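You operate a simulated robot arm through the tools that you are given. There is no shell and no other tool.

You run a simulated robot arm. Do the job below in one go: nothing can be reset, and whatever is moved stays where it is left.

Task
Run the red engine back at speed 1 on the roller bed till the lamp turns green, then stop.
Fine: the white knob sets the speed; lever back to STOP and knob to 0; the engine stays on the rollers.

It is judged by the outcome, as a careful person would: the job done as asked, and still so three seconds after it is handed in. It fails if anything else is knocked over, pushed out of place, dropped, spilled or broken.

Robot
A 6-joint arm with a two-finger gripper, fixed in place. Base frame: the origin is on the floor under the middle of its stand, x ahead of it, y to its left, z up. Readings come in mm, rad, newtons and seconds.
It reaches about 1417 mm from its shoulder. Its first joint turns from -2.897 to 2.897 rad. Payload 3.43 kg.
Tool frame: the origin (TCP) lies between the finger pads and is the grasp point; the fingertips stand 20 mm ahead of it; z points along the fingers, y is the line along which they close. The gripper opens to 190 mm; its body begins 248 mm behind the TCP.
Orientation is that of the tool frame in the base frame, as a unit quaternion [w, x, y, z]. With the fingers straight down and closing along the base's y, the tool's x points along the base's -x, its y along +y and its z along -z.

Tools
- The arm moves only by the tool jog_arm. Its argument "rows" is a list of rows, each a list of 2 entries, a list of its own where there are three numbers: the shift along the tool's x, y, z in mm, then the turn, a rotation vector about the tool's x, y, z in rad. In form: [[[x, y, z], [wx, wy, wz]], ...]. A call has 1 to 20 rows; each row is the pose to reach, as a shift and turn from the pose commanded when the call began, along the tool's axes at that moment. "hand" is the gripper command, from -1 (shut) to 1 (fully open), values between in proportion, set as the call begins (left out, the last holds). Each row takes 0.2 s and may step no farther than 50 mm and 0.15 rad from the row before; otherwise, or with a gripper value out of range, the whole call is refused. Where a pose cannot be reached the arm comes as near as it can. A force on the tool above 90 N (or 10 N above the force at the start of the call, whichever is more), or a blocked arm, ends the call early, and 0.2 s more pass. Each finger travels about 153 mm/s and halts on what it meets, pressing with about 33 N; the grip force reading is that of the motor and also rises with nothing between the fingers. The clock runs only during rows and for 0.2 s after the last one: add rows that repeat a pose to give the fingers time. It gives the time, the measured TCP pose, the force on the tool (base axes), the opening and the grip force at its end, in the units of the frame above (readings bear some noise), with the torque about the TCP (base axes, N m) and any sound that the robot's microphone picked up.
- Cameras (640 x 400 px; columns grow to the right, rows downward): "scene" is fixed at [46.5, 493.1, 1606.1]; the picture's right is [-0.77, -0.64, 0.00], its down [-0.34, 0.40, -0.85] and it looks along [0.55, -0.65, -0.52] (base axes); focal length 311 px, centre (320, 200). "wrist" rides on the gripper at [70, -8, -288] in the tool frame; the picture's right is [0.12, 0.99, 0.00], its down [-0.96, 0.11, -0.25] and it looks along [-0.25, 0.03, 0.97] (tool axes); focal length 261 px, centre (320, 200). There is no depth. A picture from a camera that has moved, and an enlarged one, comes with that camera's place and axes in the base frame and with its lens. The place of the scene camera against the robot may be out by one fixed shift of up to 12 mm in any direction.
- capture(camera): a new picture of that camera. It takes no simulated time.
- move_column(by): moves the trunk up (or, below 0, down) by that many mm; the arm rides with it, the base frame stays. It gives what a move gives, with no picture.
- inspect(camera, box): a new picture of the part [left, top, right, bottom] of that camera's present view, enlarged. It takes no simulated time.
- finish_job(): hands the job in; it is judged then, once.

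Nothing tells you positions but the pictures and the camera data. Unless the task says otherwise, let go and move clear before handing in.

The tools are called after ">>>" by a JSON object that holds its "fn" and its "kwargs". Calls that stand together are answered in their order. jog_arm: Moves the arm, as the interface text tells. Its arguments: {"type":"object","properties":{"rows":{"type":"array"},"hand":{"type":"number"}},"required":["rows"]} The other tools are called the same way: move_column (by) moves the trunk up or down; capture (camera) takes a picture; inspect (camera, box) takes an enlarged picture of a part of a camera's view; finish_job () hands the job in.

At the start:

```text
time: 0.0
tool_pos: [645.8, -5.9, 1161.0]
tcp_rot: [-0.001, -0.001, 1.0, 0.0]
force: [-0.3, 0.0, 0.1]
wrist_torque: [-0.02, -0.02, -0.05]
finger_gap: 190.1
finger_force: 0.0
trunk travel left (down, up): [-300.0, 140.0]
```

scene: 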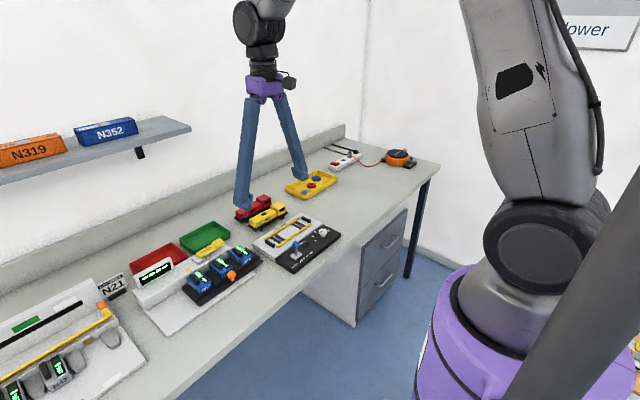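
wrist: 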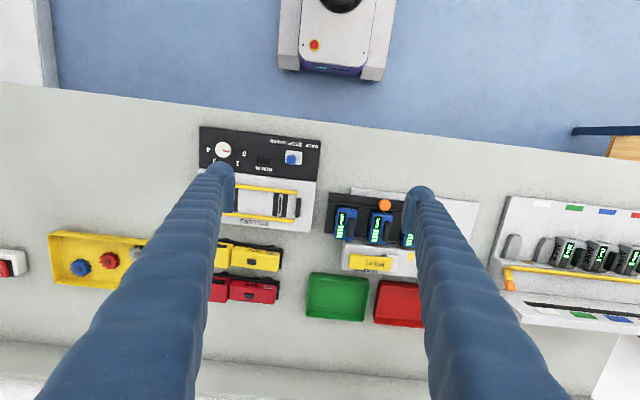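

I see a bench with a roller bed and its black control panel, with red and yellow engines behind it. I'll look closer at the panel and the engines before moving.

>>> {"fn": "inspect", "kwargs": {"camera": "scene", "box": [220, 180, 360, 280]}}

>>> {"fn": "inspect", "kwargs": {"camera": "wrist", "box": [190, 115, 340, 215]}}

>>> {"fn": "inspect", "kwargs": {"camera": "wrist", "box": [190, 210, 340, 310]}}

>>> {"fn": "inspect", "kwargs": {"camera": "scene", "box": [120, 220, 280, 330]}}

```text
4.00 times, centred on (290, 230) of scene
camera zoom: at [46.5, 493.1, 1606.1], right [-0.77, -0.64, 0.0], down [-0.34, 0.4, -0.85], along [0.55, -0.65, -0.52], focal length 1245 px, centre (440, 80)
```

zoom: 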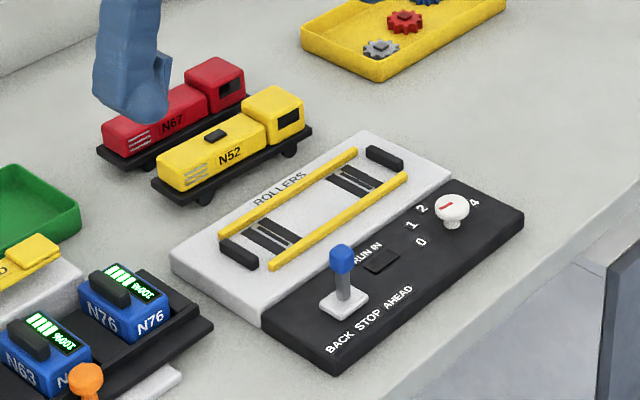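

```text
4.00 times, centred on (265, 165) of wrist
camera zoom: at [576.5, -14.3, 1447.8], right [-0.12, 0.99, 0.0], down [0.96, 0.12, 0.25], along [0.24, 0.03, -0.97], focal length 1043 px, centre (540, 340)
```

zoom: 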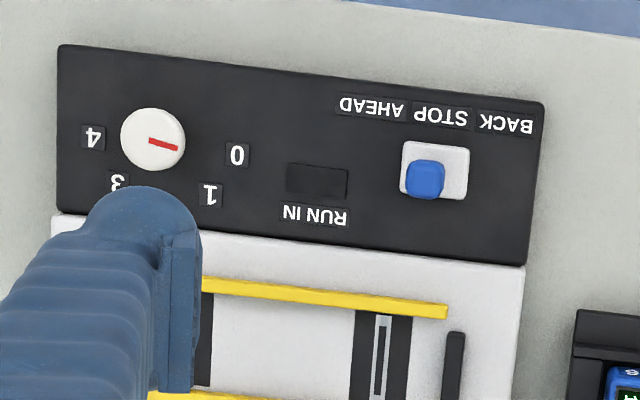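

```text
4.00 times, centred on (265, 260) of wrist
camera zoom: at [576.5, -14.3, 1447.8], right [-0.12, 0.99, 0.0], down [0.96, 0.12, 0.25], along [0.24, 0.03, -0.97], focal length 1043 px, centre (540, -40)
```

zoom: 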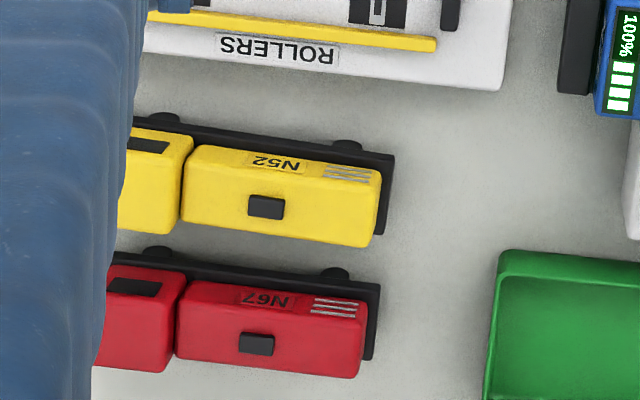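

```text
3.64 times, centred on (200, 275) of scene
camera zoom: at [46.5, 493.1, 1606.1], right [-0.77, -0.64, 0.0], down [-0.34, 0.4, -0.85], along [0.55, -0.65, -0.52], focal length 1132 px, centre (756, -73)
```

zoom: 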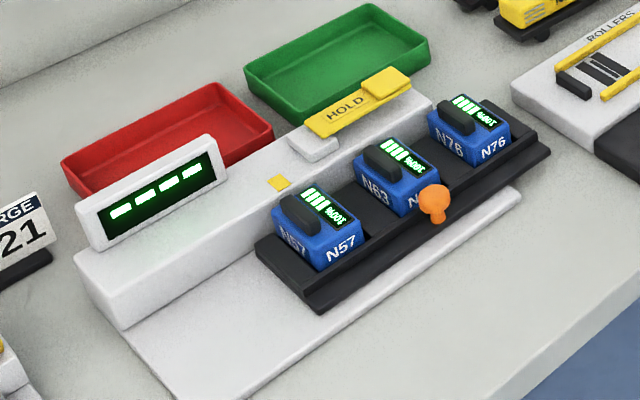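

The roller bed is at about (700, -170) with its panel nearer to me. The red engine N67 is behind the yellow N52, at about (945, -150). I'll move over them at the present height for a better view.

>>> {"fn": "jog_arm", "kwargs": {"rows": [[[-40, -30, 0], [0, 0, 0]], [[-80, -60, 0], [0, 0, 0]], [[-120, -90, 0], [0, 0, 0]], [[-160, -120, 0], [0, 0, 0]], [[-200, -150, 0], [0, 0, 0]]], "hand": 1}}

>>> {"fn": "capture", "kwargs": {"camera": "wrist"}}

>>> {"fn": "inspect", "kwargs": {"camera": "wrist", "box": [220, 120, 420, 245]}}

>>> {"fn": "inspect", "kwargs": {"camera": "wrist", "box": [220, 0, 420, 125]}}

>>> {"fn": "capture", "kwargs": {"camera": "scene"}}

```text
time: 1.2
tool_pos: [845.8, -158.9, 1157.0]
tcp_rot: [-0.002, -0.001, 1.0, -0.001]
force: [0.5, -0.4, -1.2]
wrist_torque: [0.06, 0.12, -0.01]
finger_gap: 190.0
finger_force: 0.1
trunk travel left (down, up): [-300.0, 140.0]
```

```text
taken
camera wrist: at [776.9, -167.3, 1444.8], right [-0.12, 0.99, 0.0], down [0.96, 0.12, 0.24], along [0.24, 0.03, -0.97], focal length 261 px, centre (320, 200)
```

wrist: 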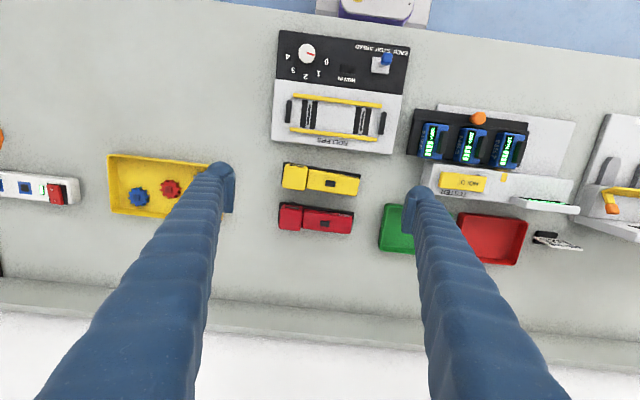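

```text
3.20 times, centred on (320, 182) of wrist
camera zoom: at [776.9, -167.3, 1444.8], right [-0.12, 0.99, 0.0], down [0.96, 0.12, 0.24], along [0.24, 0.03, -0.97], focal length 834 px, centre (320, 256)
```

zoom: 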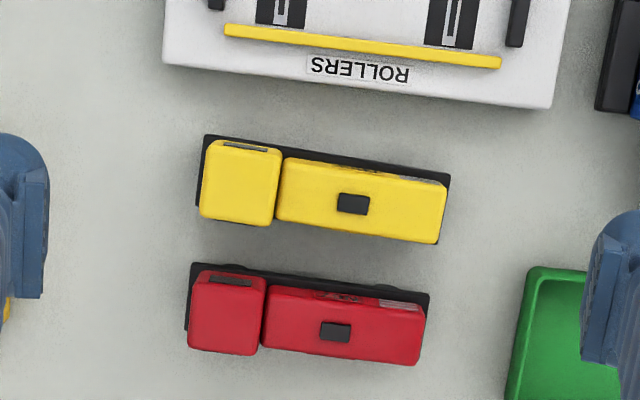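

```text
3.20 times, centred on (320, 62) of wrist
camera zoom: at [776.9, -167.3, 1444.8], right [-0.12, 0.99, 0.0], down [0.96, 0.12, 0.24], along [0.24, 0.03, -0.97], focal length 834 px, centre (320, 640)
```

zoom: 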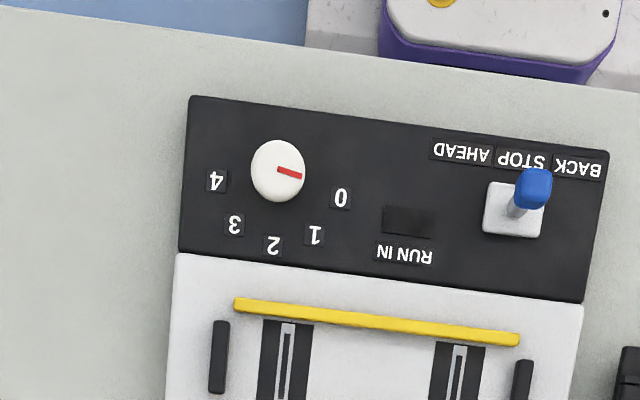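

```text
taken
```

scene: 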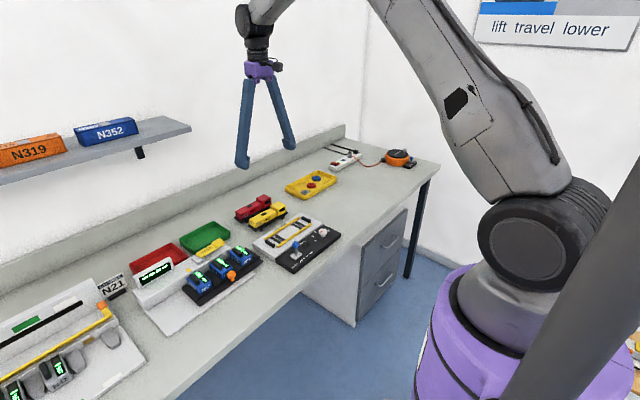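

>>> {"fn": "inspect", "kwargs": {"camera": "scene", "box": [225, 185, 305, 235]}}

>>> {"fn": "inspect", "kwargs": {"camera": "scene", "box": [245, 212, 349, 277]}}

>>> {"fn": "inspect", "kwargs": {"camera": "wrist", "box": [270, 150, 374, 245]}}

```text
8.00 times, centred on (265, 210) of scene
camera zoom: at [46.5, 493.1, 1606.1], right [-0.77, -0.64, 0.0], down [-0.34, 0.4, -0.85], along [0.55, -0.65, -0.52], focal length 2491 px, centre (760, 120)
```

zoom: 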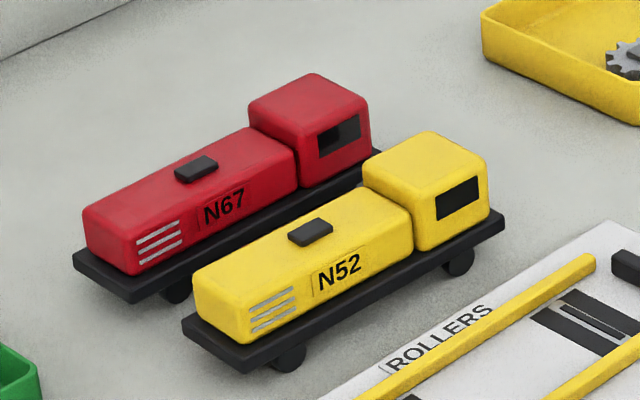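

```text
6.15 times, centred on (297, 244) of scene
camera zoom: at [46.5, 493.1, 1606.1], right [-0.77, -0.64, 0.0], down [-0.34, 0.4, -0.85], along [0.55, -0.65, -0.52], focal length 1916 px, centre (462, -74)
```

zoom: 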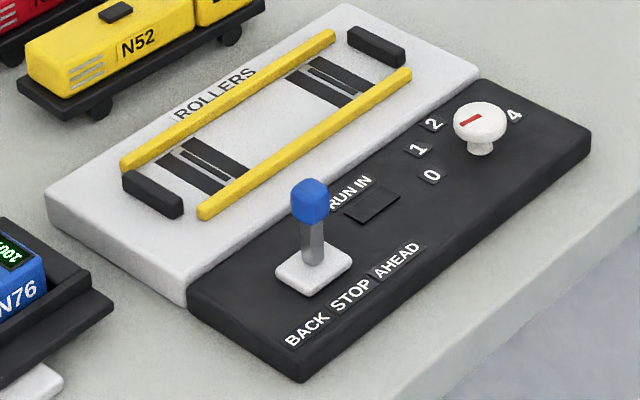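

```text
4.21 times, centred on (322, 198) of wrist
camera zoom: at [776.9, -167.3, 1444.8], right [-0.12, 0.99, 0.0], down [0.96, 0.12, 0.24], along [0.24, 0.03, -0.97], focal length 1098 px, centre (312, 210)
```

zoom: 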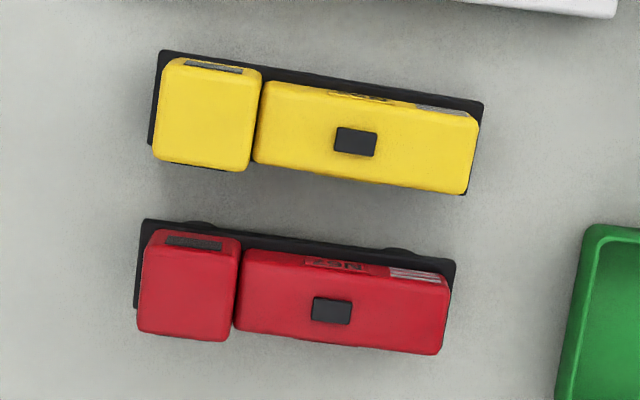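

The red engine N67 lies along y with its hood top near (968, -136, 904). It is about 172 mm long, and the bed's stops are about 182 mm apart. I'll turn the gripper a quarter turn so it closes along x, and centre it over the hood while staying high.

>>> {"fn": "jog_arm", "kwargs": {"rows": [[[-10, 1, 0], [0, 0, 0.131]], [[-20, 2, 0], [0, 0, 0.262]], [[-30, 3, 0], [0, 0, 0.393]], [[-40, 4, 0], [0, 0, 0.524]], [[-50, 5, 0], [0, 0, 0.654]], [[-60, 6, 0], [0, 0, 0.785]], [[-70, 7, 0], [0, 0, 0.916]], [[-80, 8, 0], [0, 0, 1.047]], [[-90, 9, 0], [0, 0, 1.178]], [[-100, 10, 0], [0, 0, 1.309]], [[-110, 11, 0], [0, 0, 1.44]], [[-122, 11, 0], [0, 0, 1.5708]]], "hand": 1}}

>>> {"fn": "capture", "kwargs": {"camera": "wrist"}}

>>> {"fn": "capture", "kwargs": {"camera": "scene"}}

```text
time: 3.8
tool_pos: [968.4, -144.4, 1162.0]
tcp_rot: [-0.001, 0.708, 0.706, -0.001]
force: [0.9, 0.3, 0.1]
wrist_torque: [0.03, 0.03, 0.01]
finger_gap: 190.0
finger_force: 0.1
trunk travel left (down, up): [-300.0, 140.0]
```

```text
taken
camera wrist: at [961.9, -73.1, 1447.1], right [0.99, 0.12, 0.0], down [0.11, -0.96, 0.25], along [0.03, -0.25, -0.97], focal length 261 px, centre (320, 200)
```

wrist: 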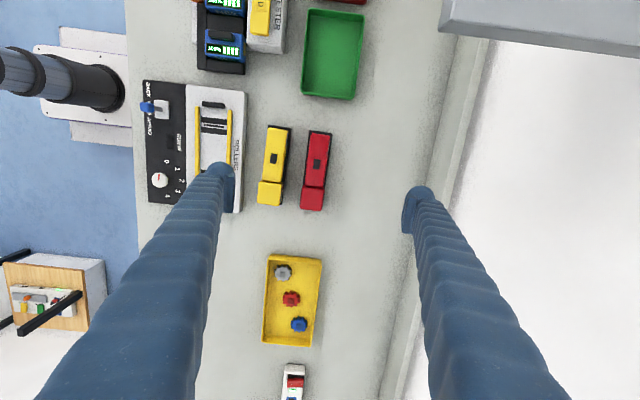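

```text
taken
```

scene: 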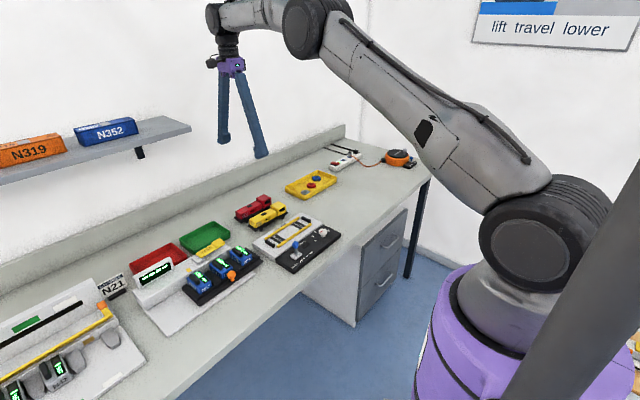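

>>> {"fn": "inspect", "kwargs": {"camera": "wrist", "box": [190, 110, 450, 260]}}

>>> {"fn": "inspect", "kwargs": {"camera": "scene", "box": [180, 40, 290, 170]}}

>>> {"fn": "inspect", "kwargs": {"camera": "wrist", "box": [240, 110, 350, 220]}}

```text
2.46 times, centred on (320, 185) of wrist
camera zoom: at [961.9, -73.1, 1447.1], right [0.99, 0.12, 0.0], down [0.11, -0.96, 0.25], along [0.03, -0.25, -0.97], focal length 642 px, centre (320, 237)
```

zoom: 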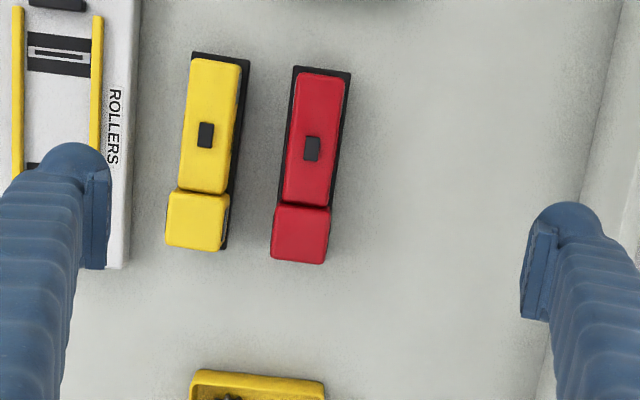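

```text
3.08 times, centred on (235, 105) of scene
camera zoom: at [46.5, 493.1, 1606.1], right [-0.77, -0.64, 0.0], down [-0.34, 0.4, -0.85], along [0.55, -0.65, -0.52], focal length 958 px, centre (582, 492)
```

zoom: 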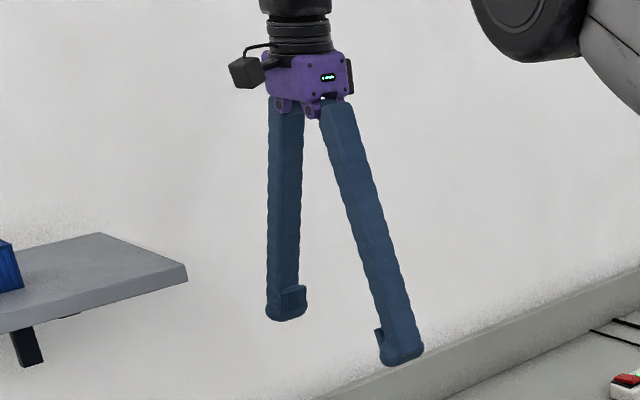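

```text
3.64 times, centred on (295, 165) of wrist
camera zoom: at [961.9, -73.1, 1447.1], right [0.99, 0.12, 0.0], down [0.11, -0.96, 0.25], along [0.03, -0.25, -0.97], focal length 948 px, centre (411, 327)
```

zoom: 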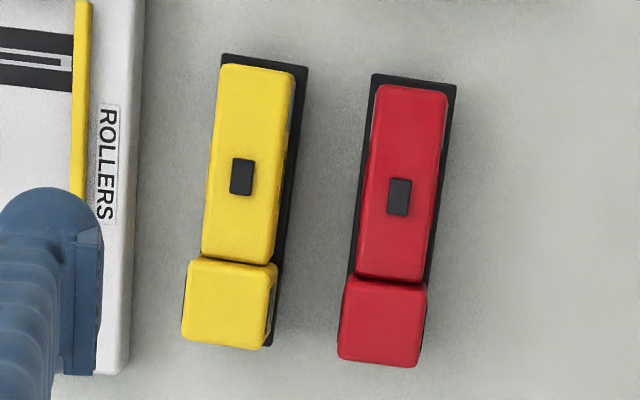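

The fingers are thick, about 39 mm, and the space between the two hoods is only about 50 mm. I'll narrow the opening, go part of the way down and measure more exactly.

>>> {"fn": "jog_arm", "kwargs": {"rows": [[[0, 0, 40], [0, 0, 0]], [[0, 0, 80], [0, 0, 0]], [[0, 0, 120], [0, 0, 0]], [[0, 0, 150], [0, 0, 0]], [[0, 0, 150], [0, 0, 0]]], "hand": -0.42}}

>>> {"fn": "capture", "kwargs": {"camera": "wrist"}}

>>> {"fn": "inspect", "kwargs": {"camera": "wrist", "box": [240, 90, 400, 250]}}

>>> {"fn": "inspect", "kwargs": {"camera": "scene", "box": [200, 110, 320, 240]}}

```text
time: 5.0
tool_pos: [967.2, -145.4, 1010.5]
tcp_rot: [-0.001, 0.706, 0.708, 0.0]
force: [-0.2, 0.0, -0.1]
wrist_torque: [0.0, 0.01, 0.0]
finger_gap: 55.3
finger_force: 0.0
trunk travel left (down, up): [-300.0, 140.0]
```

```text
taken
camera wrist: at [960.3, -73.9, 1297.7], right [0.99, 0.12, 0.0], down [0.12, -0.96, 0.25], along [0.03, -0.25, -0.97], focal length 261 px, centre (320, 200)
```

wrist: 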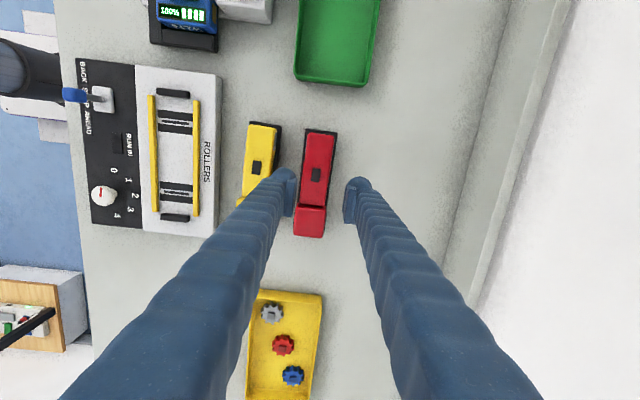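

```text
2.50 times, centred on (320, 170) of wrist
camera zoom: at [960.3, -73.9, 1297.7], right [0.99, 0.12, 0.0], down [0.12, -0.96, 0.25], along [0.03, -0.25, -0.97], focal length 652 px, centre (320, 275)
```

zoom: 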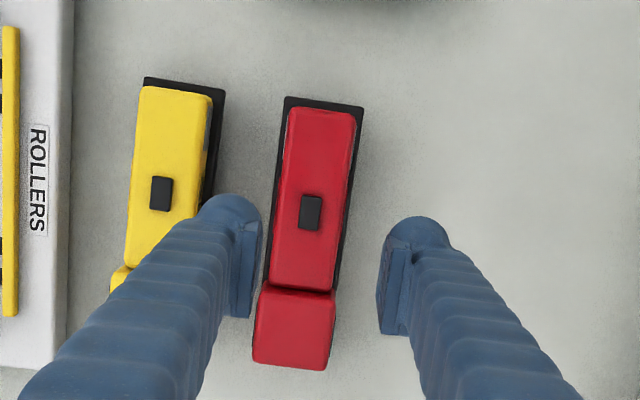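

```text
3.08 times, centred on (260, 175) of scene
camera zoom: at [46.5, 493.1, 1606.1], right [-0.77, -0.64, 0.0], down [-0.34, 0.4, -0.85], along [0.55, -0.65, -0.52], focal length 958 px, centre (505, 277)
```

zoom: 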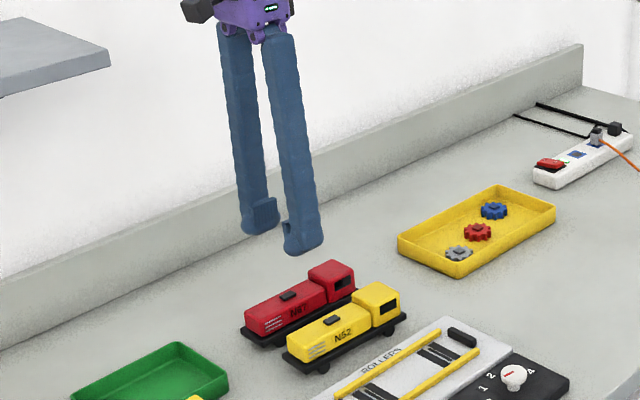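

The red hood is centred at about x=962, with its top block at about z=915. I'll shift over it, go down part way with a 55 mm opening, and check the clearances.

>>> {"fn": "jog_arm", "kwargs": {"rows": [[[-9, -5.6, 0], [0, 0, 0]], [[-9, -5.6, 40], [0, 0, 0]], [[-9, -5.6, 70], [0, 0, 0]], [[-9, -5.6, 70], [0, 0, 0]]]}}

>>> {"fn": "capture", "kwargs": {"camera": "wrist"}}

>>> {"fn": "inspect", "kwargs": {"camera": "wrist", "box": [240, 70, 400, 250]}}

>>> {"fn": "inspect", "kwargs": {"camera": "scene", "box": [220, 160, 300, 230]}}

```text
time: 6.0
tool_pos: [963.3, -153.1, 939.8]
tcp_rot: [0.0, 0.706, 0.708, 0.0]
force: [0.4, 0.4, 0.2]
wrist_torque: [0.0, 0.02, 0.0]
finger_gap: 54.9
finger_force: 0.0
trunk travel left (down, up): [-300.0, 140.0]
```

```text
taken
camera wrist: at [955.6, -83.2, 1226.1], right [0.99, 0.12, 0.0], down [0.12, -0.96, 0.25], along [0.03, -0.25, -0.97], focal length 261 px, centre (320, 200)
```

wrist: 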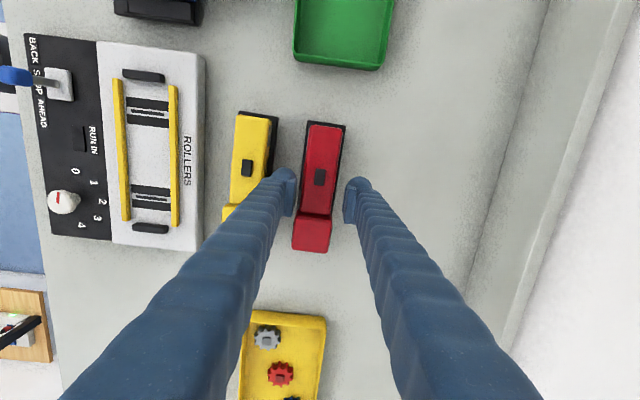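

```text
2.22 times, centred on (320, 160) of wrist
camera zoom: at [955.6, -83.2, 1226.1], right [0.99, 0.12, 0.0], down [0.12, -0.96, 0.25], along [0.03, -0.25, -0.97], focal length 579 px, centre (320, 289)
```

zoom: 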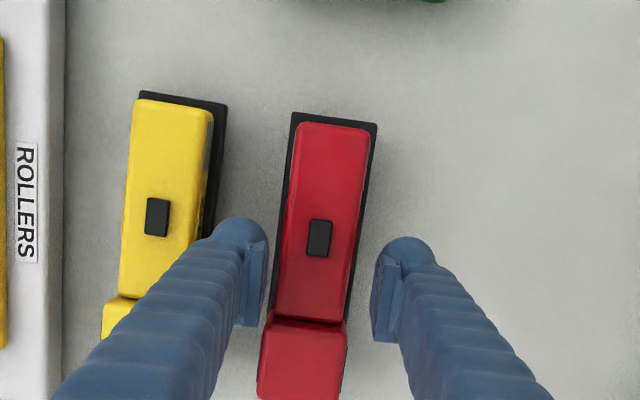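

```text
5.71 times, centred on (260, 195) of scene
camera zoom: at [46.5, 493.1, 1606.1], right [-0.77, -0.64, 0.0], down [-0.34, 0.4, -0.85], along [0.55, -0.65, -0.52], focal length 1779 px, centre (663, 229)
```

zoom: 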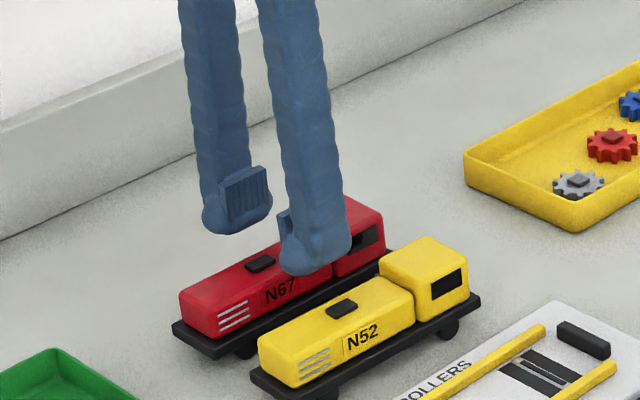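

The fingers are centred on the red hood to within about 1 mm. I'll go down 22 mm and recheck.

>>> {"fn": "jog_arm", "kwargs": {"rows": [[[0, -0.8, 8], [0, 0, 0]], [[0, -0.8, 16], [0, 0, 0]], [[0, -0.8, 22], [0, 0, 0]], [[0, -0.8, 22], [0, 0, 0]]]}}

>>> {"fn": "inspect", "kwargs": {"camera": "wrist", "box": [240, 70, 400, 250]}}

>>> {"fn": "inspect", "kwargs": {"camera": "scene", "box": [220, 175, 300, 235]}}

```text
time: 7.0
tool_pos: [961.3, -153.7, 917.3]
tcp_rot: [0.001, 0.706, 0.708, 0.0]
force: [-0.1, -1.4, 0.1]
wrist_torque: [-0.01, -0.02, -0.02]
finger_gap: 55.3
finger_force: 0.2
trunk travel left (down, up): [-300.0, 140.0]
```

```text
2.22 times, centred on (320, 160) of wrist
camera zoom: at [954.4, -82.7, 1205.0], right [0.99, 0.12, 0.0], down [0.12, -0.96, 0.25], along [0.03, -0.25, -0.97], focal length 579 px, centre (320, 289)
```

zoom: 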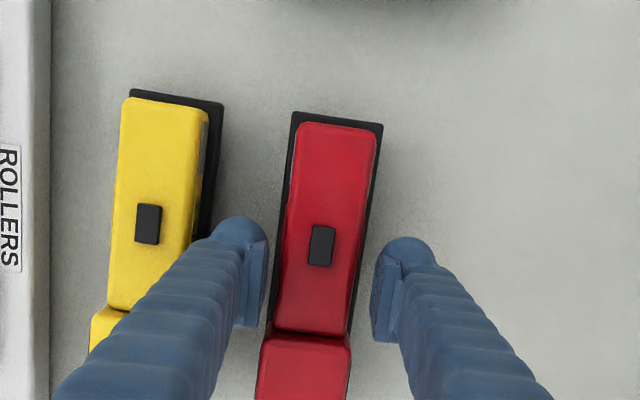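

```text
6.67 times, centred on (260, 205) of scene
camera zoom: at [46.5, 493.1, 1606.1], right [-0.77, -0.64, 0.0], down [-0.34, 0.4, -0.85], along [0.55, -0.65, -0.52], focal length 2076 px, centre (720, 167)
```

zoom: 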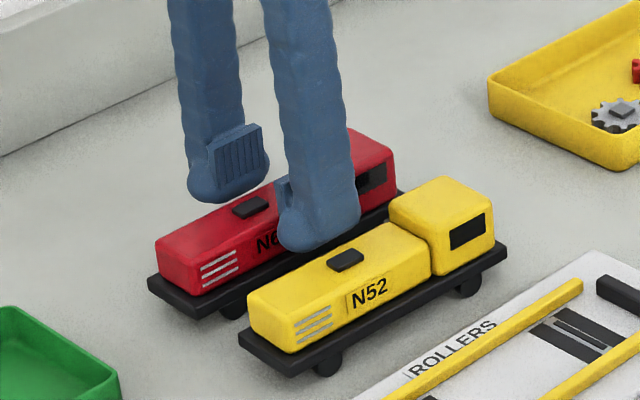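

>>> {"fn": "jog_arm", "kwargs": {"rows": [[[0, 0, 4], [0, 0, 0]], [[0, 0, 8], [0, 0, 0]], [[0, 0, 8], [0, 0, 0]]]}}

>>> {"fn": "inspect", "kwargs": {"camera": "wrist", "box": [240, 70, 400, 250]}}

>>> {"fn": "inspect", "kwargs": {"camera": "scene", "box": [235, 185, 285, 225]}}

```text
time: 7.8
tool_pos: [961.7, -155.1, 911.1]
tcp_rot: [0.0, 0.707, 0.708, 0.0]
force: [-0.3, 0.7, 0.6]
wrist_torque: [0.0, 0.03, -0.02]
finger_gap: 55.0
finger_force: 0.0
trunk travel left (down, up): [-300.0, 140.0]
```

```text
2.22 times, centred on (320, 160) of wrist
camera zoom: at [954.2, -83.3, 1197.1], right [0.99, 0.12, 0.0], down [0.12, -0.96, 0.25], along [0.03, -0.25, -0.97], focal length 579 px, centre (320, 289)
```

zoom: 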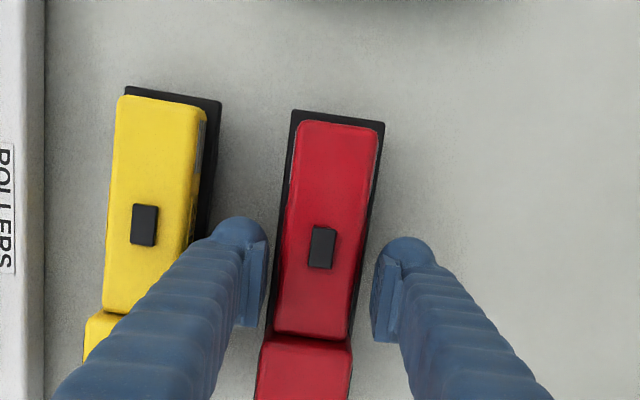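

```text
10.00 times, centred on (260, 205) of scene
camera zoom: at [46.5, 493.1, 1606.1], right [-0.77, -0.64, 0.0], down [-0.34, 0.4, -0.85], along [0.55, -0.65, -0.52], focal length 3113 px, centre (920, 150)
```

zoom: 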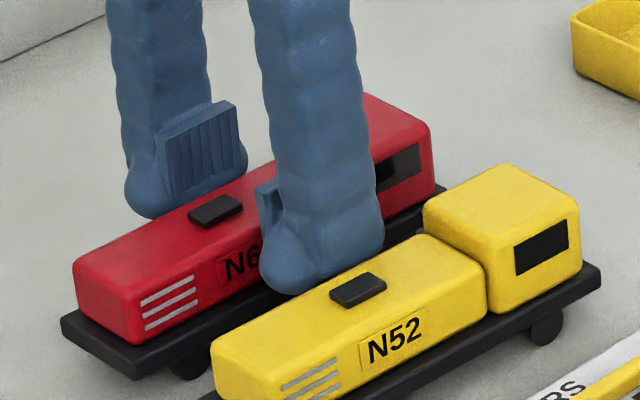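

The fingertips are about 9 mm above the running board, with clear space to both engines. I'll go down 5 mm more and close on the hood.

>>> {"fn": "jog_arm", "kwargs": {"rows": [[[0, 0, 3], [0, 0, 0]], [[0, 0, 5], [0, 0, 0]], [[0, 0, 5], [0, 0, 0]]]}}

>>> {"fn": "jog_arm", "kwargs": {"rows": [[[0, 0, 0], [0, 0, 0]], [[0, 0, 0], [0, 0, 0]], [[0, 0, 0], [0, 0, 0]]], "hand": -1}}

>>> {"fn": "inspect", "kwargs": {"camera": "wrist", "box": [240, 70, 400, 250]}}

>>> {"fn": "inspect", "kwargs": {"camera": "scene", "box": [235, 185, 285, 225]}}

```text
time: 8.6
tool_pos: [962.0, -153.3, 906.3]
tcp_rot: [-0.001, 0.707, 0.707, -0.001]
force: [0.4, 0.6, 0.5]
wrist_torque: [0.01, -0.03, -0.01]
finger_gap: 54.9
finger_force: 0.1
trunk travel left (down, up): [-300.0, 140.0]
```

```text
time: 9.4
tool_pos: [961.7, -154.1, 906.9]
tcp_rot: [-0.001, 0.707, 0.707, -0.001]
force: [-0.1, 1.0, -1.0]
wrist_torque: [0.02, 0.0, -0.03]
finger_gap: 39.0
finger_force: 33.0
trunk travel left (down, up): [-300.0, 140.0]
```

```text
2.22 times, centred on (320, 160) of wrist
camera zoom: at [954.6, -83.0, 1192.7], right [0.99, 0.12, 0.0], down [0.12, -0.96, 0.25], along [0.03, -0.25, -0.97], focal length 579 px, centre (320, 289)
```

zoom: 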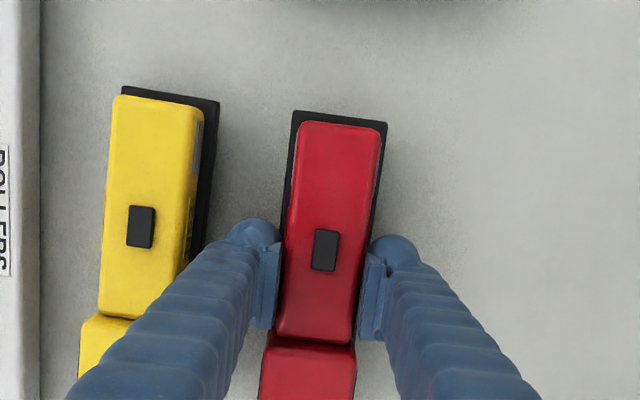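

```text
10.00 times, centred on (260, 205) of scene
camera zoom: at [46.5, 493.1, 1606.1], right [-0.77, -0.64, 0.0], down [-0.34, 0.4, -0.85], along [0.55, -0.65, -0.52], focal length 3113 px, centre (920, 150)
```

zoom: 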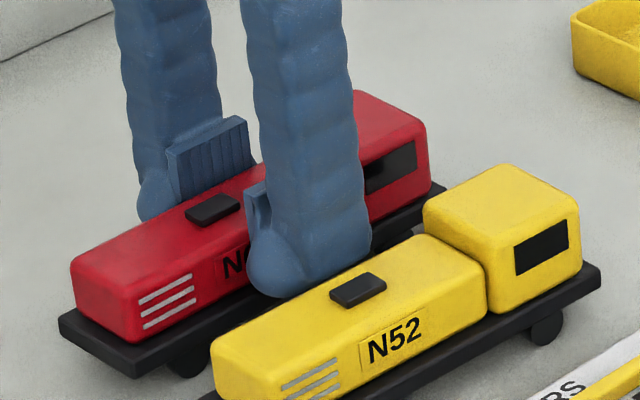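

The hood is gripped at 39 mm with 33 N. I'll lift straight up and check that the engine comes along level.

>>> {"fn": "jog_arm", "kwargs": {"rows": [[[0, 0, -10], [0, 0, 0]], [[0, 0, -25], [0, 0, 0]], [[0, 0, -50], [0, 0, 0]], [[0, 0, -80], [0, 0, 0]], [[0, 0, -110], [0, 0, 0]], [[0, 0, -110], [0, 0, 0]]]}}

>>> {"fn": "capture", "kwargs": {"camera": "wrist"}}

>>> {"fn": "inspect", "kwargs": {"camera": "wrist", "box": [240, 70, 400, 250]}}

>>> {"fn": "inspect", "kwargs": {"camera": "scene", "box": [210, 140, 310, 225]}}

```text
time: 10.8
tool_pos: [961.6, -152.6, 1015.9]
tcp_rot: [-0.001, 0.707, 0.707, -0.001]
force: [0.2, -0.3, -3.0]
wrist_torque: [-0.01, 0.05, -0.01]
finger_gap: 39.0
finger_force: 32.6
trunk travel left (down, up): [-300.0, 140.0]
```

```text
taken
camera wrist: at [955.2, -82.5, 1303.9], right [0.99, 0.12, 0.0], down [0.12, -0.96, 0.25], along [0.03, -0.25, -0.97], focal length 261 px, centre (320, 200)
```

wrist: 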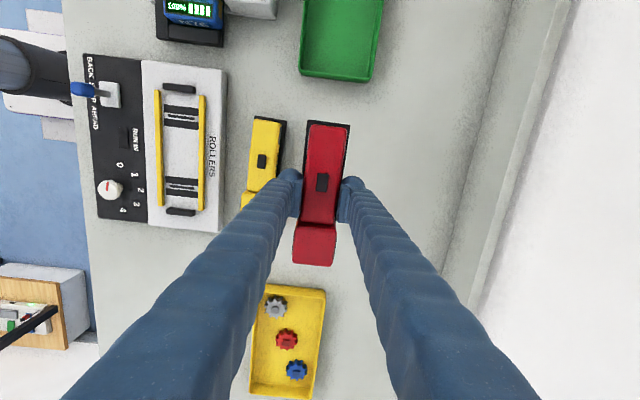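

```text
2.22 times, centred on (320, 160) of wrist
camera zoom: at [955.2, -82.5, 1303.9], right [0.99, 0.12, 0.0], down [0.12, -0.96, 0.25], along [0.03, -0.25, -0.97], focal length 579 px, centre (320, 289)
```

zoom: 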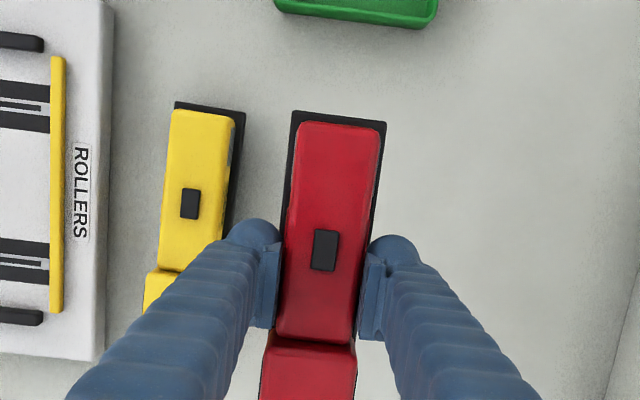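

```text
4.71 times, centred on (260, 182) of scene
camera zoom: at [46.5, 493.1, 1606.1], right [-0.77, -0.64, 0.0], down [-0.34, 0.4, -0.85], along [0.55, -0.65, -0.52], focal length 1465 px, centre (602, 282)
```

zoom: 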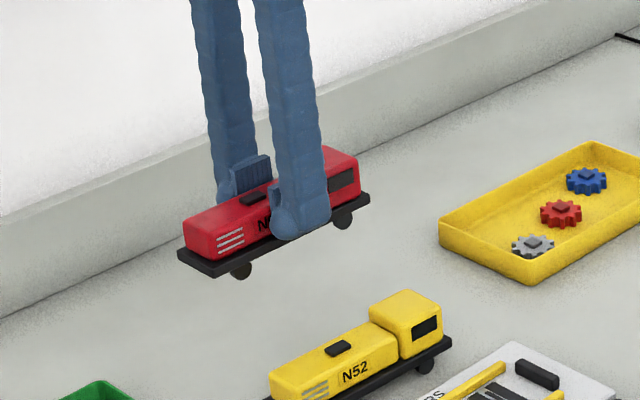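

The engine is held level and balanced, about 3 N. Next I'll measure the roller bed from here before carrying the engine over.

>>> {"fn": "inspect", "kwargs": {"camera": "wrist", "box": [70, 45, 240, 245]}}

>>> {"fn": "jog_arm", "kwargs": {"rows": [[[0, 0, -50], [0, 0, 0]], [[0, -40, -80], [0, 0, 0]], [[0, -80, -80], [0, 0, 0]], [[0, -120, -80], [0, 0, 0]], [[0, -120, -80], [0, 0, 0]]]}}

>>> {"fn": "capture", "kwargs": {"camera": "wrist"}}

>>> {"fn": "inspect", "kwargs": {"camera": "wrist", "box": [130, 70, 310, 250]}}

>>> {"fn": "inspect", "kwargs": {"camera": "scene", "box": [240, 205, 350, 280]}}

```text
2.00 times, centred on (155, 145) of wrist
camera zoom: at [955.2, -82.5, 1303.9], right [0.99, 0.12, 0.0], down [0.12, -0.96, 0.25], along [0.03, -0.25, -0.97], focal length 521 px, centre (650, 310)
```

zoom: 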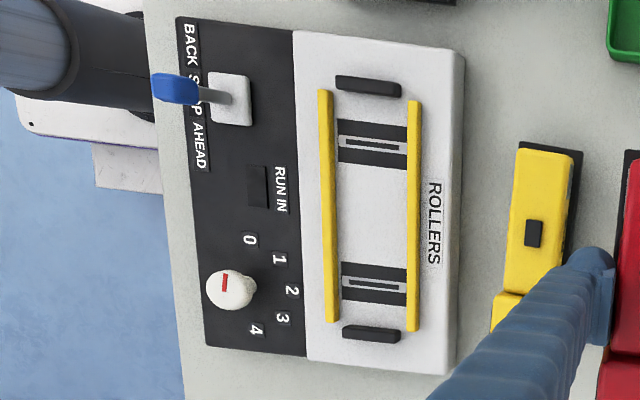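

```text
time: 12.0
tool_pos: [842.1, -155.7, 1095.1]
tcp_rot: [-0.001, 0.707, 0.708, -0.001]
force: [0.4, -0.6, -3.1]
wrist_torque: [-0.01, 0.08, 0.02]
finger_gap: 39.0
finger_force: 32.9
trunk travel left (down, up): [-300.0, 140.0]
```

```text
taken
camera wrist: at [835.7, -85.3, 1382.2], right [0.99, 0.12, 0.0], down [0.12, -0.96, 0.25], along [0.03, -0.25, -0.97], focal length 261 px, centre (320, 200)
```

wrist: 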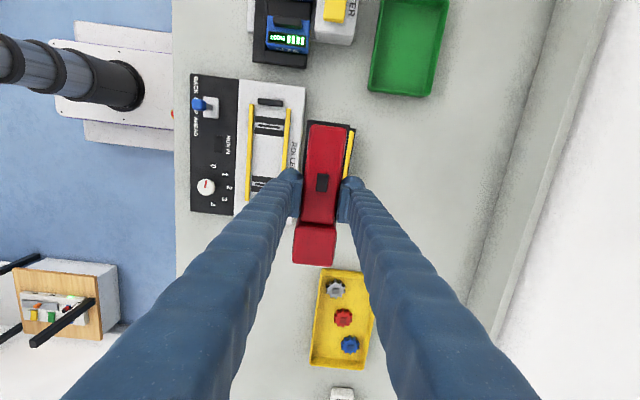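

```text
2.22 times, centred on (220, 160) of wrist
camera zoom: at [835.7, -85.3, 1382.2], right [0.99, 0.12, 0.0], down [0.12, -0.96, 0.25], along [0.03, -0.25, -0.97], focal length 579 px, centre (542, 289)
```

zoom: 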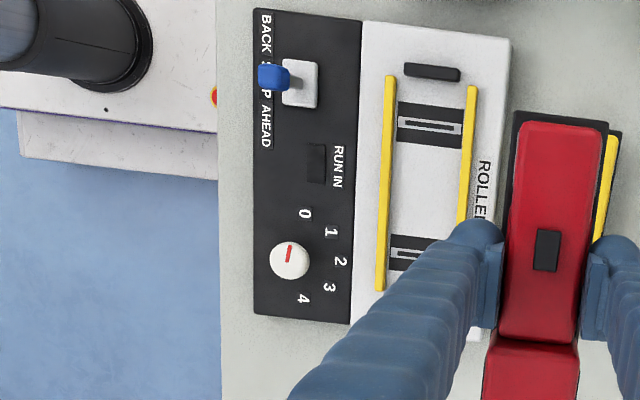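

```text
5.33 times, centred on (295, 242) of scene
camera zoom: at [46.5, 493.1, 1606.1], right [-0.77, -0.64, 0.0], down [-0.34, 0.4, -0.85], along [0.55, -0.65, -0.52], focal length 1660 px, centre (453, -27)
```

zoom: 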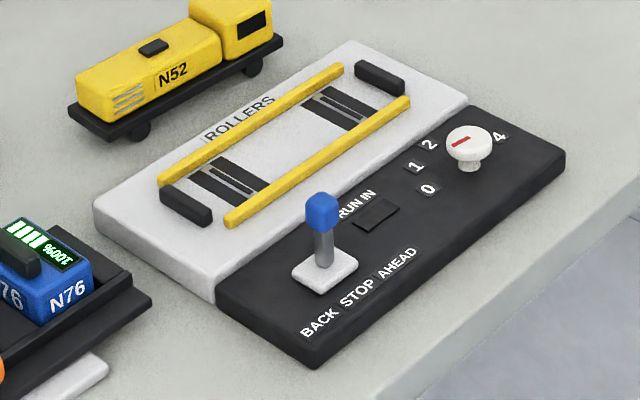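

The bed's rollers are centred near (741, -139.5), with the rails about 67 mm apart and the stops about 181 mm apart. The engine is about 167 mm long and is centred in the grip. I'll carry it over the bed and go part of the way down to check alignment.

>>> {"fn": "jog_arm", "kwargs": {"rows": [[[5, -35, 0], [0, 0, 0]], [[10, -70, 0], [0, 0, 0]], [[14.3, -100.4, 0], [0, 0, 0]], [[14.3, -100.4, 40], [0, 0, 0]], [[14.3, -100.4, 80], [0, 0, 0]], [[14.3, -100.4, 110], [0, 0, 0]], [[14.3, -100.4, 110], [0, 0, 0]]]}}

>>> {"fn": "capture", "kwargs": {"camera": "wrist"}}

>>> {"fn": "inspect", "kwargs": {"camera": "wrist", "box": [230, 80, 410, 280]}}

>>> {"fn": "inspect", "kwargs": {"camera": "scene", "box": [240, 185, 350, 275]}}

```text
time: 13.6
tool_pos: [740.5, -140.3, 986.3]
tcp_rot: [0.0, 0.706, 0.708, 0.0]
force: [1.1, 0.4, -2.5]
wrist_torque: [0.03, -0.03, -0.01]
finger_gap: 38.6
finger_force: 33.1
trunk travel left (down, up): [-300.0, 140.0]
```

```text
taken
camera wrist: at [732.6, -69.9, 1273.7], right [0.99, 0.12, 0.0], down [0.12, -0.96, 0.25], along [0.03, -0.25, -0.97], focal length 261 px, centre (320, 200)
```

wrist: 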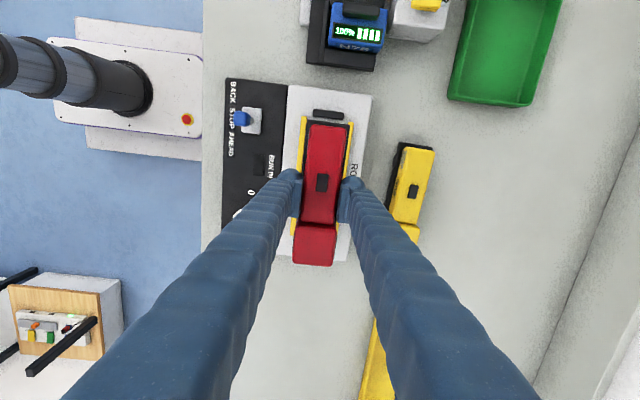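

```text
2.00 times, centred on (320, 180) of wrist
camera zoom: at [732.6, -69.9, 1273.7], right [0.99, 0.12, 0.0], down [0.12, -0.96, 0.25], along [0.03, -0.25, -0.97], focal length 521 px, centre (320, 240)
```

zoom: 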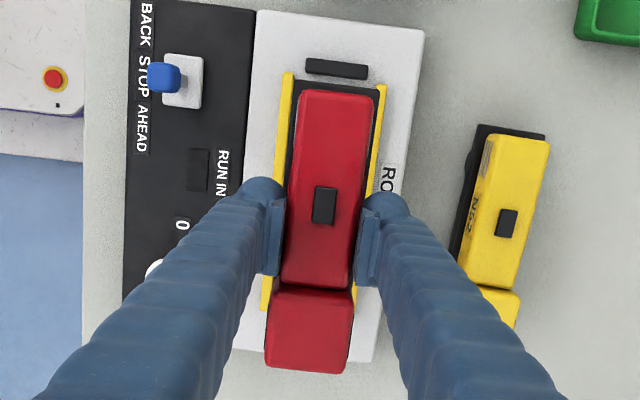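

```text
4.44 times, centred on (295, 230) of scene
camera zoom: at [46.5, 493.1, 1606.1], right [-0.77, -0.64, 0.0], down [-0.34, 0.4, -0.85], along [0.55, -0.65, -0.52], focal length 1384 px, centre (431, 67)
```

zoom: 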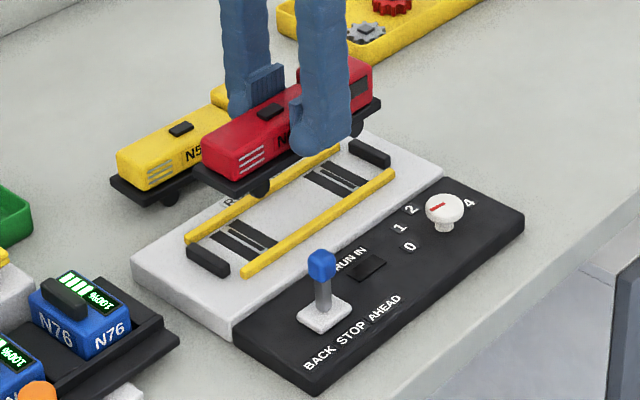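

The engine is lined up with the rails from above. I'll go down to about z=948 and check again from both cameras.

>>> {"fn": "jog_arm", "kwargs": {"rows": [[[0, 0, 15], [0, 0, 0]], [[0, 0, 28], [0, 0, 0]], [[0, 0, 38], [0, 0, 0]], [[0, 0, 38], [0, 0, 0]]]}}

>>> {"fn": "inspect", "kwargs": {"camera": "wrist", "box": [230, 80, 410, 280]}}

>>> {"fn": "inspect", "kwargs": {"camera": "scene", "box": [245, 190, 335, 265]}}

```text
time: 14.6
tool_pos: [742.5, -140.4, 947.7]
tcp_rot: [0.0, 0.706, 0.708, 0.0]
force: [-0.4, 0.7, -3.4]
wrist_torque: [-0.01, -0.03, 0.03]
finger_gap: 39.0
finger_force: 33.3
trunk travel left (down, up): [-300.0, 140.0]
```

```text
2.00 times, centred on (320, 180) of wrist
camera zoom: at [734.6, -69.2, 1234.9], right [0.99, 0.12, 0.0], down [0.12, -0.96, 0.25], along [0.03, -0.25, -0.97], focal length 521 px, centre (320, 240)
```

zoom: 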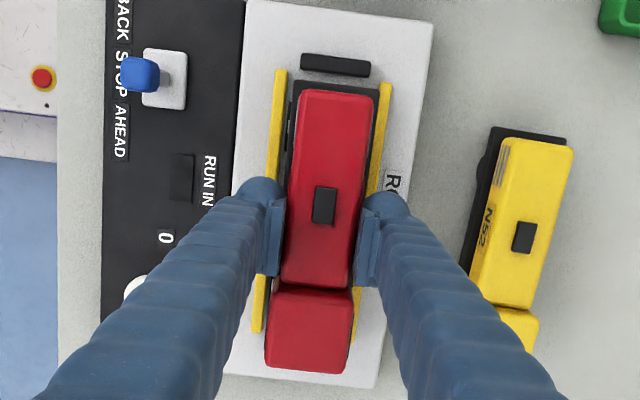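

```text
5.33 times, centred on (290, 228) of scene
camera zoom: at [46.5, 493.1, 1606.1], right [-0.77, -0.64, 0.0], down [-0.34, 0.4, -0.85], along [0.55, -0.65, -0.52], focal length 1660 px, centre (480, 53)
```

zoom: 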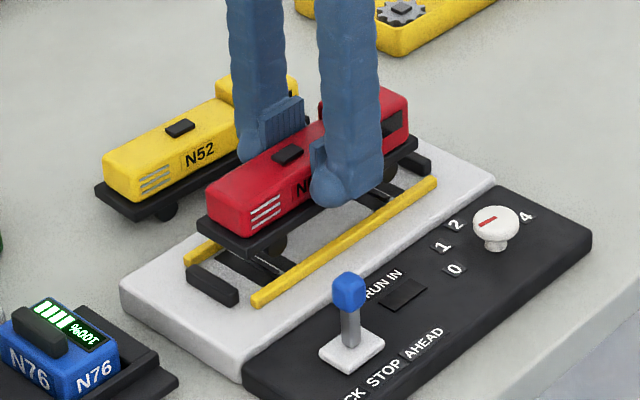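

>>> {"fn": "jog_arm", "kwargs": {"rows": [[[0, 0, 4], [0, 0, 0]], [[0, 0, 8], [0, 0, 0]], [[0, 0, 8], [0, 0, 0]]]}}

>>> {"fn": "inspect", "kwargs": {"camera": "wrist", "box": [250, 90, 390, 230]}}

>>> {"fn": "inspect", "kwargs": {"camera": "scene", "box": [255, 200, 325, 260]}}

```text
time: 15.4
tool_pos: [740.1, -139.5, 938.9]
tcp_rot: [-0.001, 0.706, 0.708, -0.001]
force: [0.0, -0.7, -2.2]
wrist_torque: [0.0, 0.01, -0.02]
finger_gap: 38.9
finger_force: 33.3
trunk travel left (down, up): [-300.0, 140.0]
```

```text
2.86 times, centred on (320, 160) of wrist
camera zoom: at [733.9, -69.2, 1226.9], right [0.99, 0.12, 0.0], down [0.12, -0.96, 0.25], along [0.03, -0.25, -0.97], focal length 745 px, centre (320, 314)
```

zoom: 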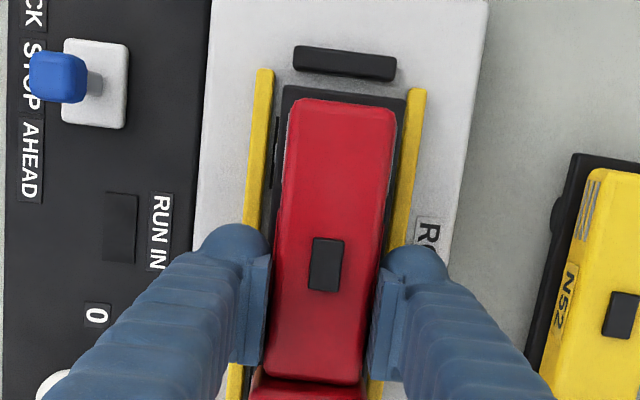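

```text
6.67 times, centred on (290, 230) of scene
camera zoom: at [46.5, 493.1, 1606.1], right [-0.77, -0.64, 0.0], down [-0.34, 0.4, -0.85], along [0.55, -0.65, -0.52], focal length 2076 px, centre (520, 0)
```

zoom: 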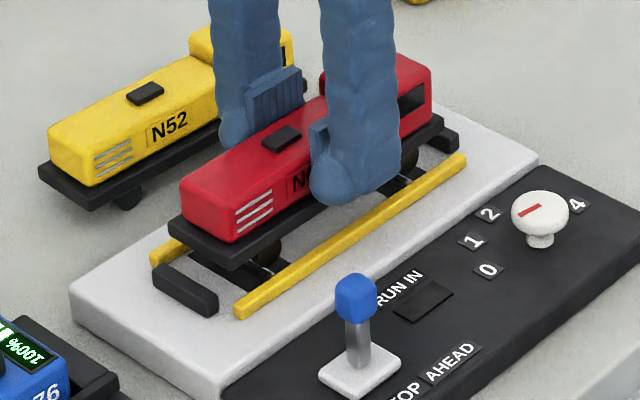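

The engine is centred between the rails and stops to within about 1 mm. I'll lower it slowly and watch for the weight to come off.

>>> {"fn": "jog_arm", "kwargs": {"rows": [[[0, 0, 1.5], [0, 0, 0]], [[0, 0, 3], [0, 0, 0]], [[0, 0, 3], [0, 0, 0]]]}}

>>> {"fn": "jog_arm", "kwargs": {"rows": [[[0, 0, 1], [0, 0, 0]], [[0, 0, 2], [0, 0, 0]], [[0, 0, 2], [0, 0, 0]]]}}

```text
time: 16.2
tool_pos: [743.0, -139.3, 937.4]
tcp_rot: [-0.001, 0.706, 0.708, -0.001]
force: [0.8, -0.4, -2.6]
wrist_torque: [0.01, -0.01, 0.04]
finger_gap: 39.2
finger_force: 33.0
trunk travel left (down, up): [-300.0, 140.0]
```

```text
time: 17.0
tool_pos: [742.1, -139.8, 933.5]
tcp_rot: [-0.001, 0.707, 0.708, -0.001]
force: [0.7, 0.4, -2.1]
wrist_torque: [0.04, 0.02, 0.02]
finger_gap: 38.9
finger_force: 32.7
trunk travel left (down, up): [-300.0, 140.0]
```

>>> {"fn": "jog_arm", "kwargs": {"rows": [[[0, 0, 1], [0, 0, 0]], [[0, 0, 2], [0, 0, 0]], [[0, 0, 2], [0, 0, 0]]]}}

>>> {"fn": "inspect", "kwargs": {"camera": "scene", "box": [255, 200, 325, 260]}}

>>> {"fn": "inspect", "kwargs": {"camera": "wrist", "box": [250, 90, 390, 230]}}

```text
time: 17.8
tool_pos: [742.0, -139.1, 931.3]
tcp_rot: [-0.001, 0.706, 0.708, 0.0]
force: [0.2, 0.3, -2.5]
wrist_torque: [0.01, 0.02, -0.03]
finger_gap: 38.7
finger_force: 32.9
trunk travel left (down, up): [-300.0, 140.0]
```

```text
6.67 times, centred on (290, 230) of scene
camera zoom: at [46.5, 493.1, 1606.1], right [-0.77, -0.64, 0.0], down [-0.34, 0.4, -0.85], along [0.55, -0.65, -0.52], focal length 2076 px, centre (520, 0)
```

zoom: 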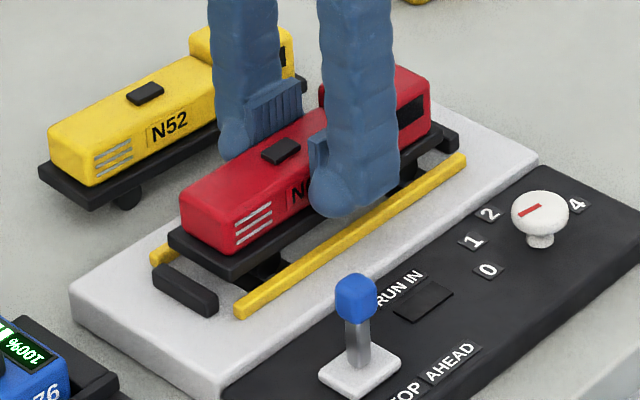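

```text
2.86 times, centred on (320, 160) of wrist
camera zoom: at [734.4, -68.5, 1219.2], right [0.99, 0.12, 0.0], down [0.12, -0.96, 0.25], along [0.03, -0.25, -0.97], focal length 745 px, centre (320, 314)
```

zoom: 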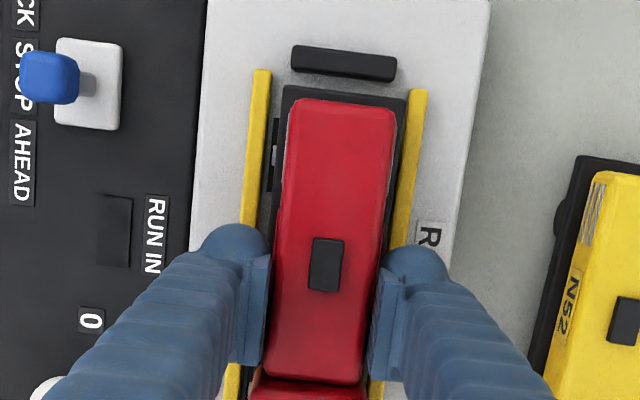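

>>> {"fn": "jog_arm", "kwargs": {"rows": [[[0, 0, 1], [0, 0, 0]], [[0, 0, 2], [0, 0, 0]], [[0, 0, 2], [0, 0, 0]]]}}

>>> {"fn": "jog_arm", "kwargs": {"rows": [[[0, 0, 1], [0, 0, 0]], [[0, 0, 1.5], [0, 0, 0]], [[0, 0, 1.5], [0, 0, 0]]]}}

```text
time: 18.6
tool_pos: [740.6, -139.7, 931.9]
tcp_rot: [0.0, 0.707, 0.708, 0.0]
force: [1.0, 3.9, 9.3]
wrist_torque: [0.13, 0.06, -0.04]
finger_gap: 38.7
finger_force: 33.3
trunk travel left (down, up): [-300.0, 140.0]
```

```text
time: 19.4
tool_pos: [740.5, -139.9, 932.2]
tcp_rot: [0.002, 0.707, 0.708, 0.001]
force: [3.9, -0.3, 29.4]
wrist_torque: [0.01, -0.06, 0.0]
finger_gap: 39.1
finger_force: 32.9
trunk travel left (down, up): [-300.0, 140.0]
```

The wheels have touched down, with the force up to 29 N. I'll relax the press before releasing.

>>> {"fn": "jog_arm", "kwargs": {"rows": [[[0, 0, -1.5], [0, 0, 0]], [[0, 0, -2.5], [0, 0, 0]], [[0, 0, -2.5], [0, 0, 0]]]}}

>>> {"fn": "inspect", "kwargs": {"camera": "scene", "box": [255, 200, 325, 260]}}

>>> {"fn": "inspect", "kwargs": {"camera": "wrist", "box": [250, 90, 390, 280]}}

```text
time: 20.2
tool_pos: [740.2, -140.3, 931.9]
tcp_rot: [-0.001, 0.706, 0.708, -0.001]
force: [2.9, 0.5, 10.1]
wrist_torque: [-0.09, -0.16, 0.05]
finger_gap: 39.0
finger_force: 33.3
trunk travel left (down, up): [-300.0, 140.0]
```

```text
6.67 times, centred on (290, 230) of scene
camera zoom: at [46.5, 493.1, 1606.1], right [-0.77, -0.64, 0.0], down [-0.34, 0.4, -0.85], along [0.55, -0.65, -0.52], focal length 2076 px, centre (520, 0)
```

zoom: 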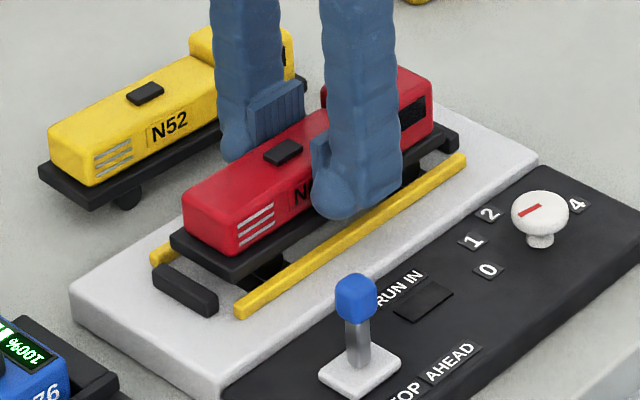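

```text
2.11 times, centred on (320, 185) of wrist
camera zoom: at [733.2, -68.8, 1218.6], right [0.99, 0.12, 0.0], down [0.12, -0.96, 0.25], along [0.03, -0.25, -0.97], focal length 549 px, centre (320, 232)
```

zoom: 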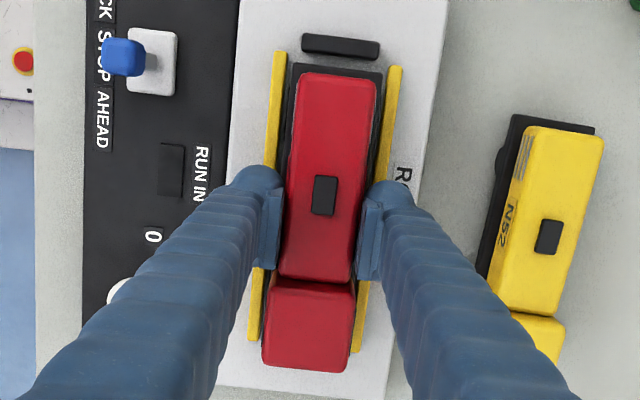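

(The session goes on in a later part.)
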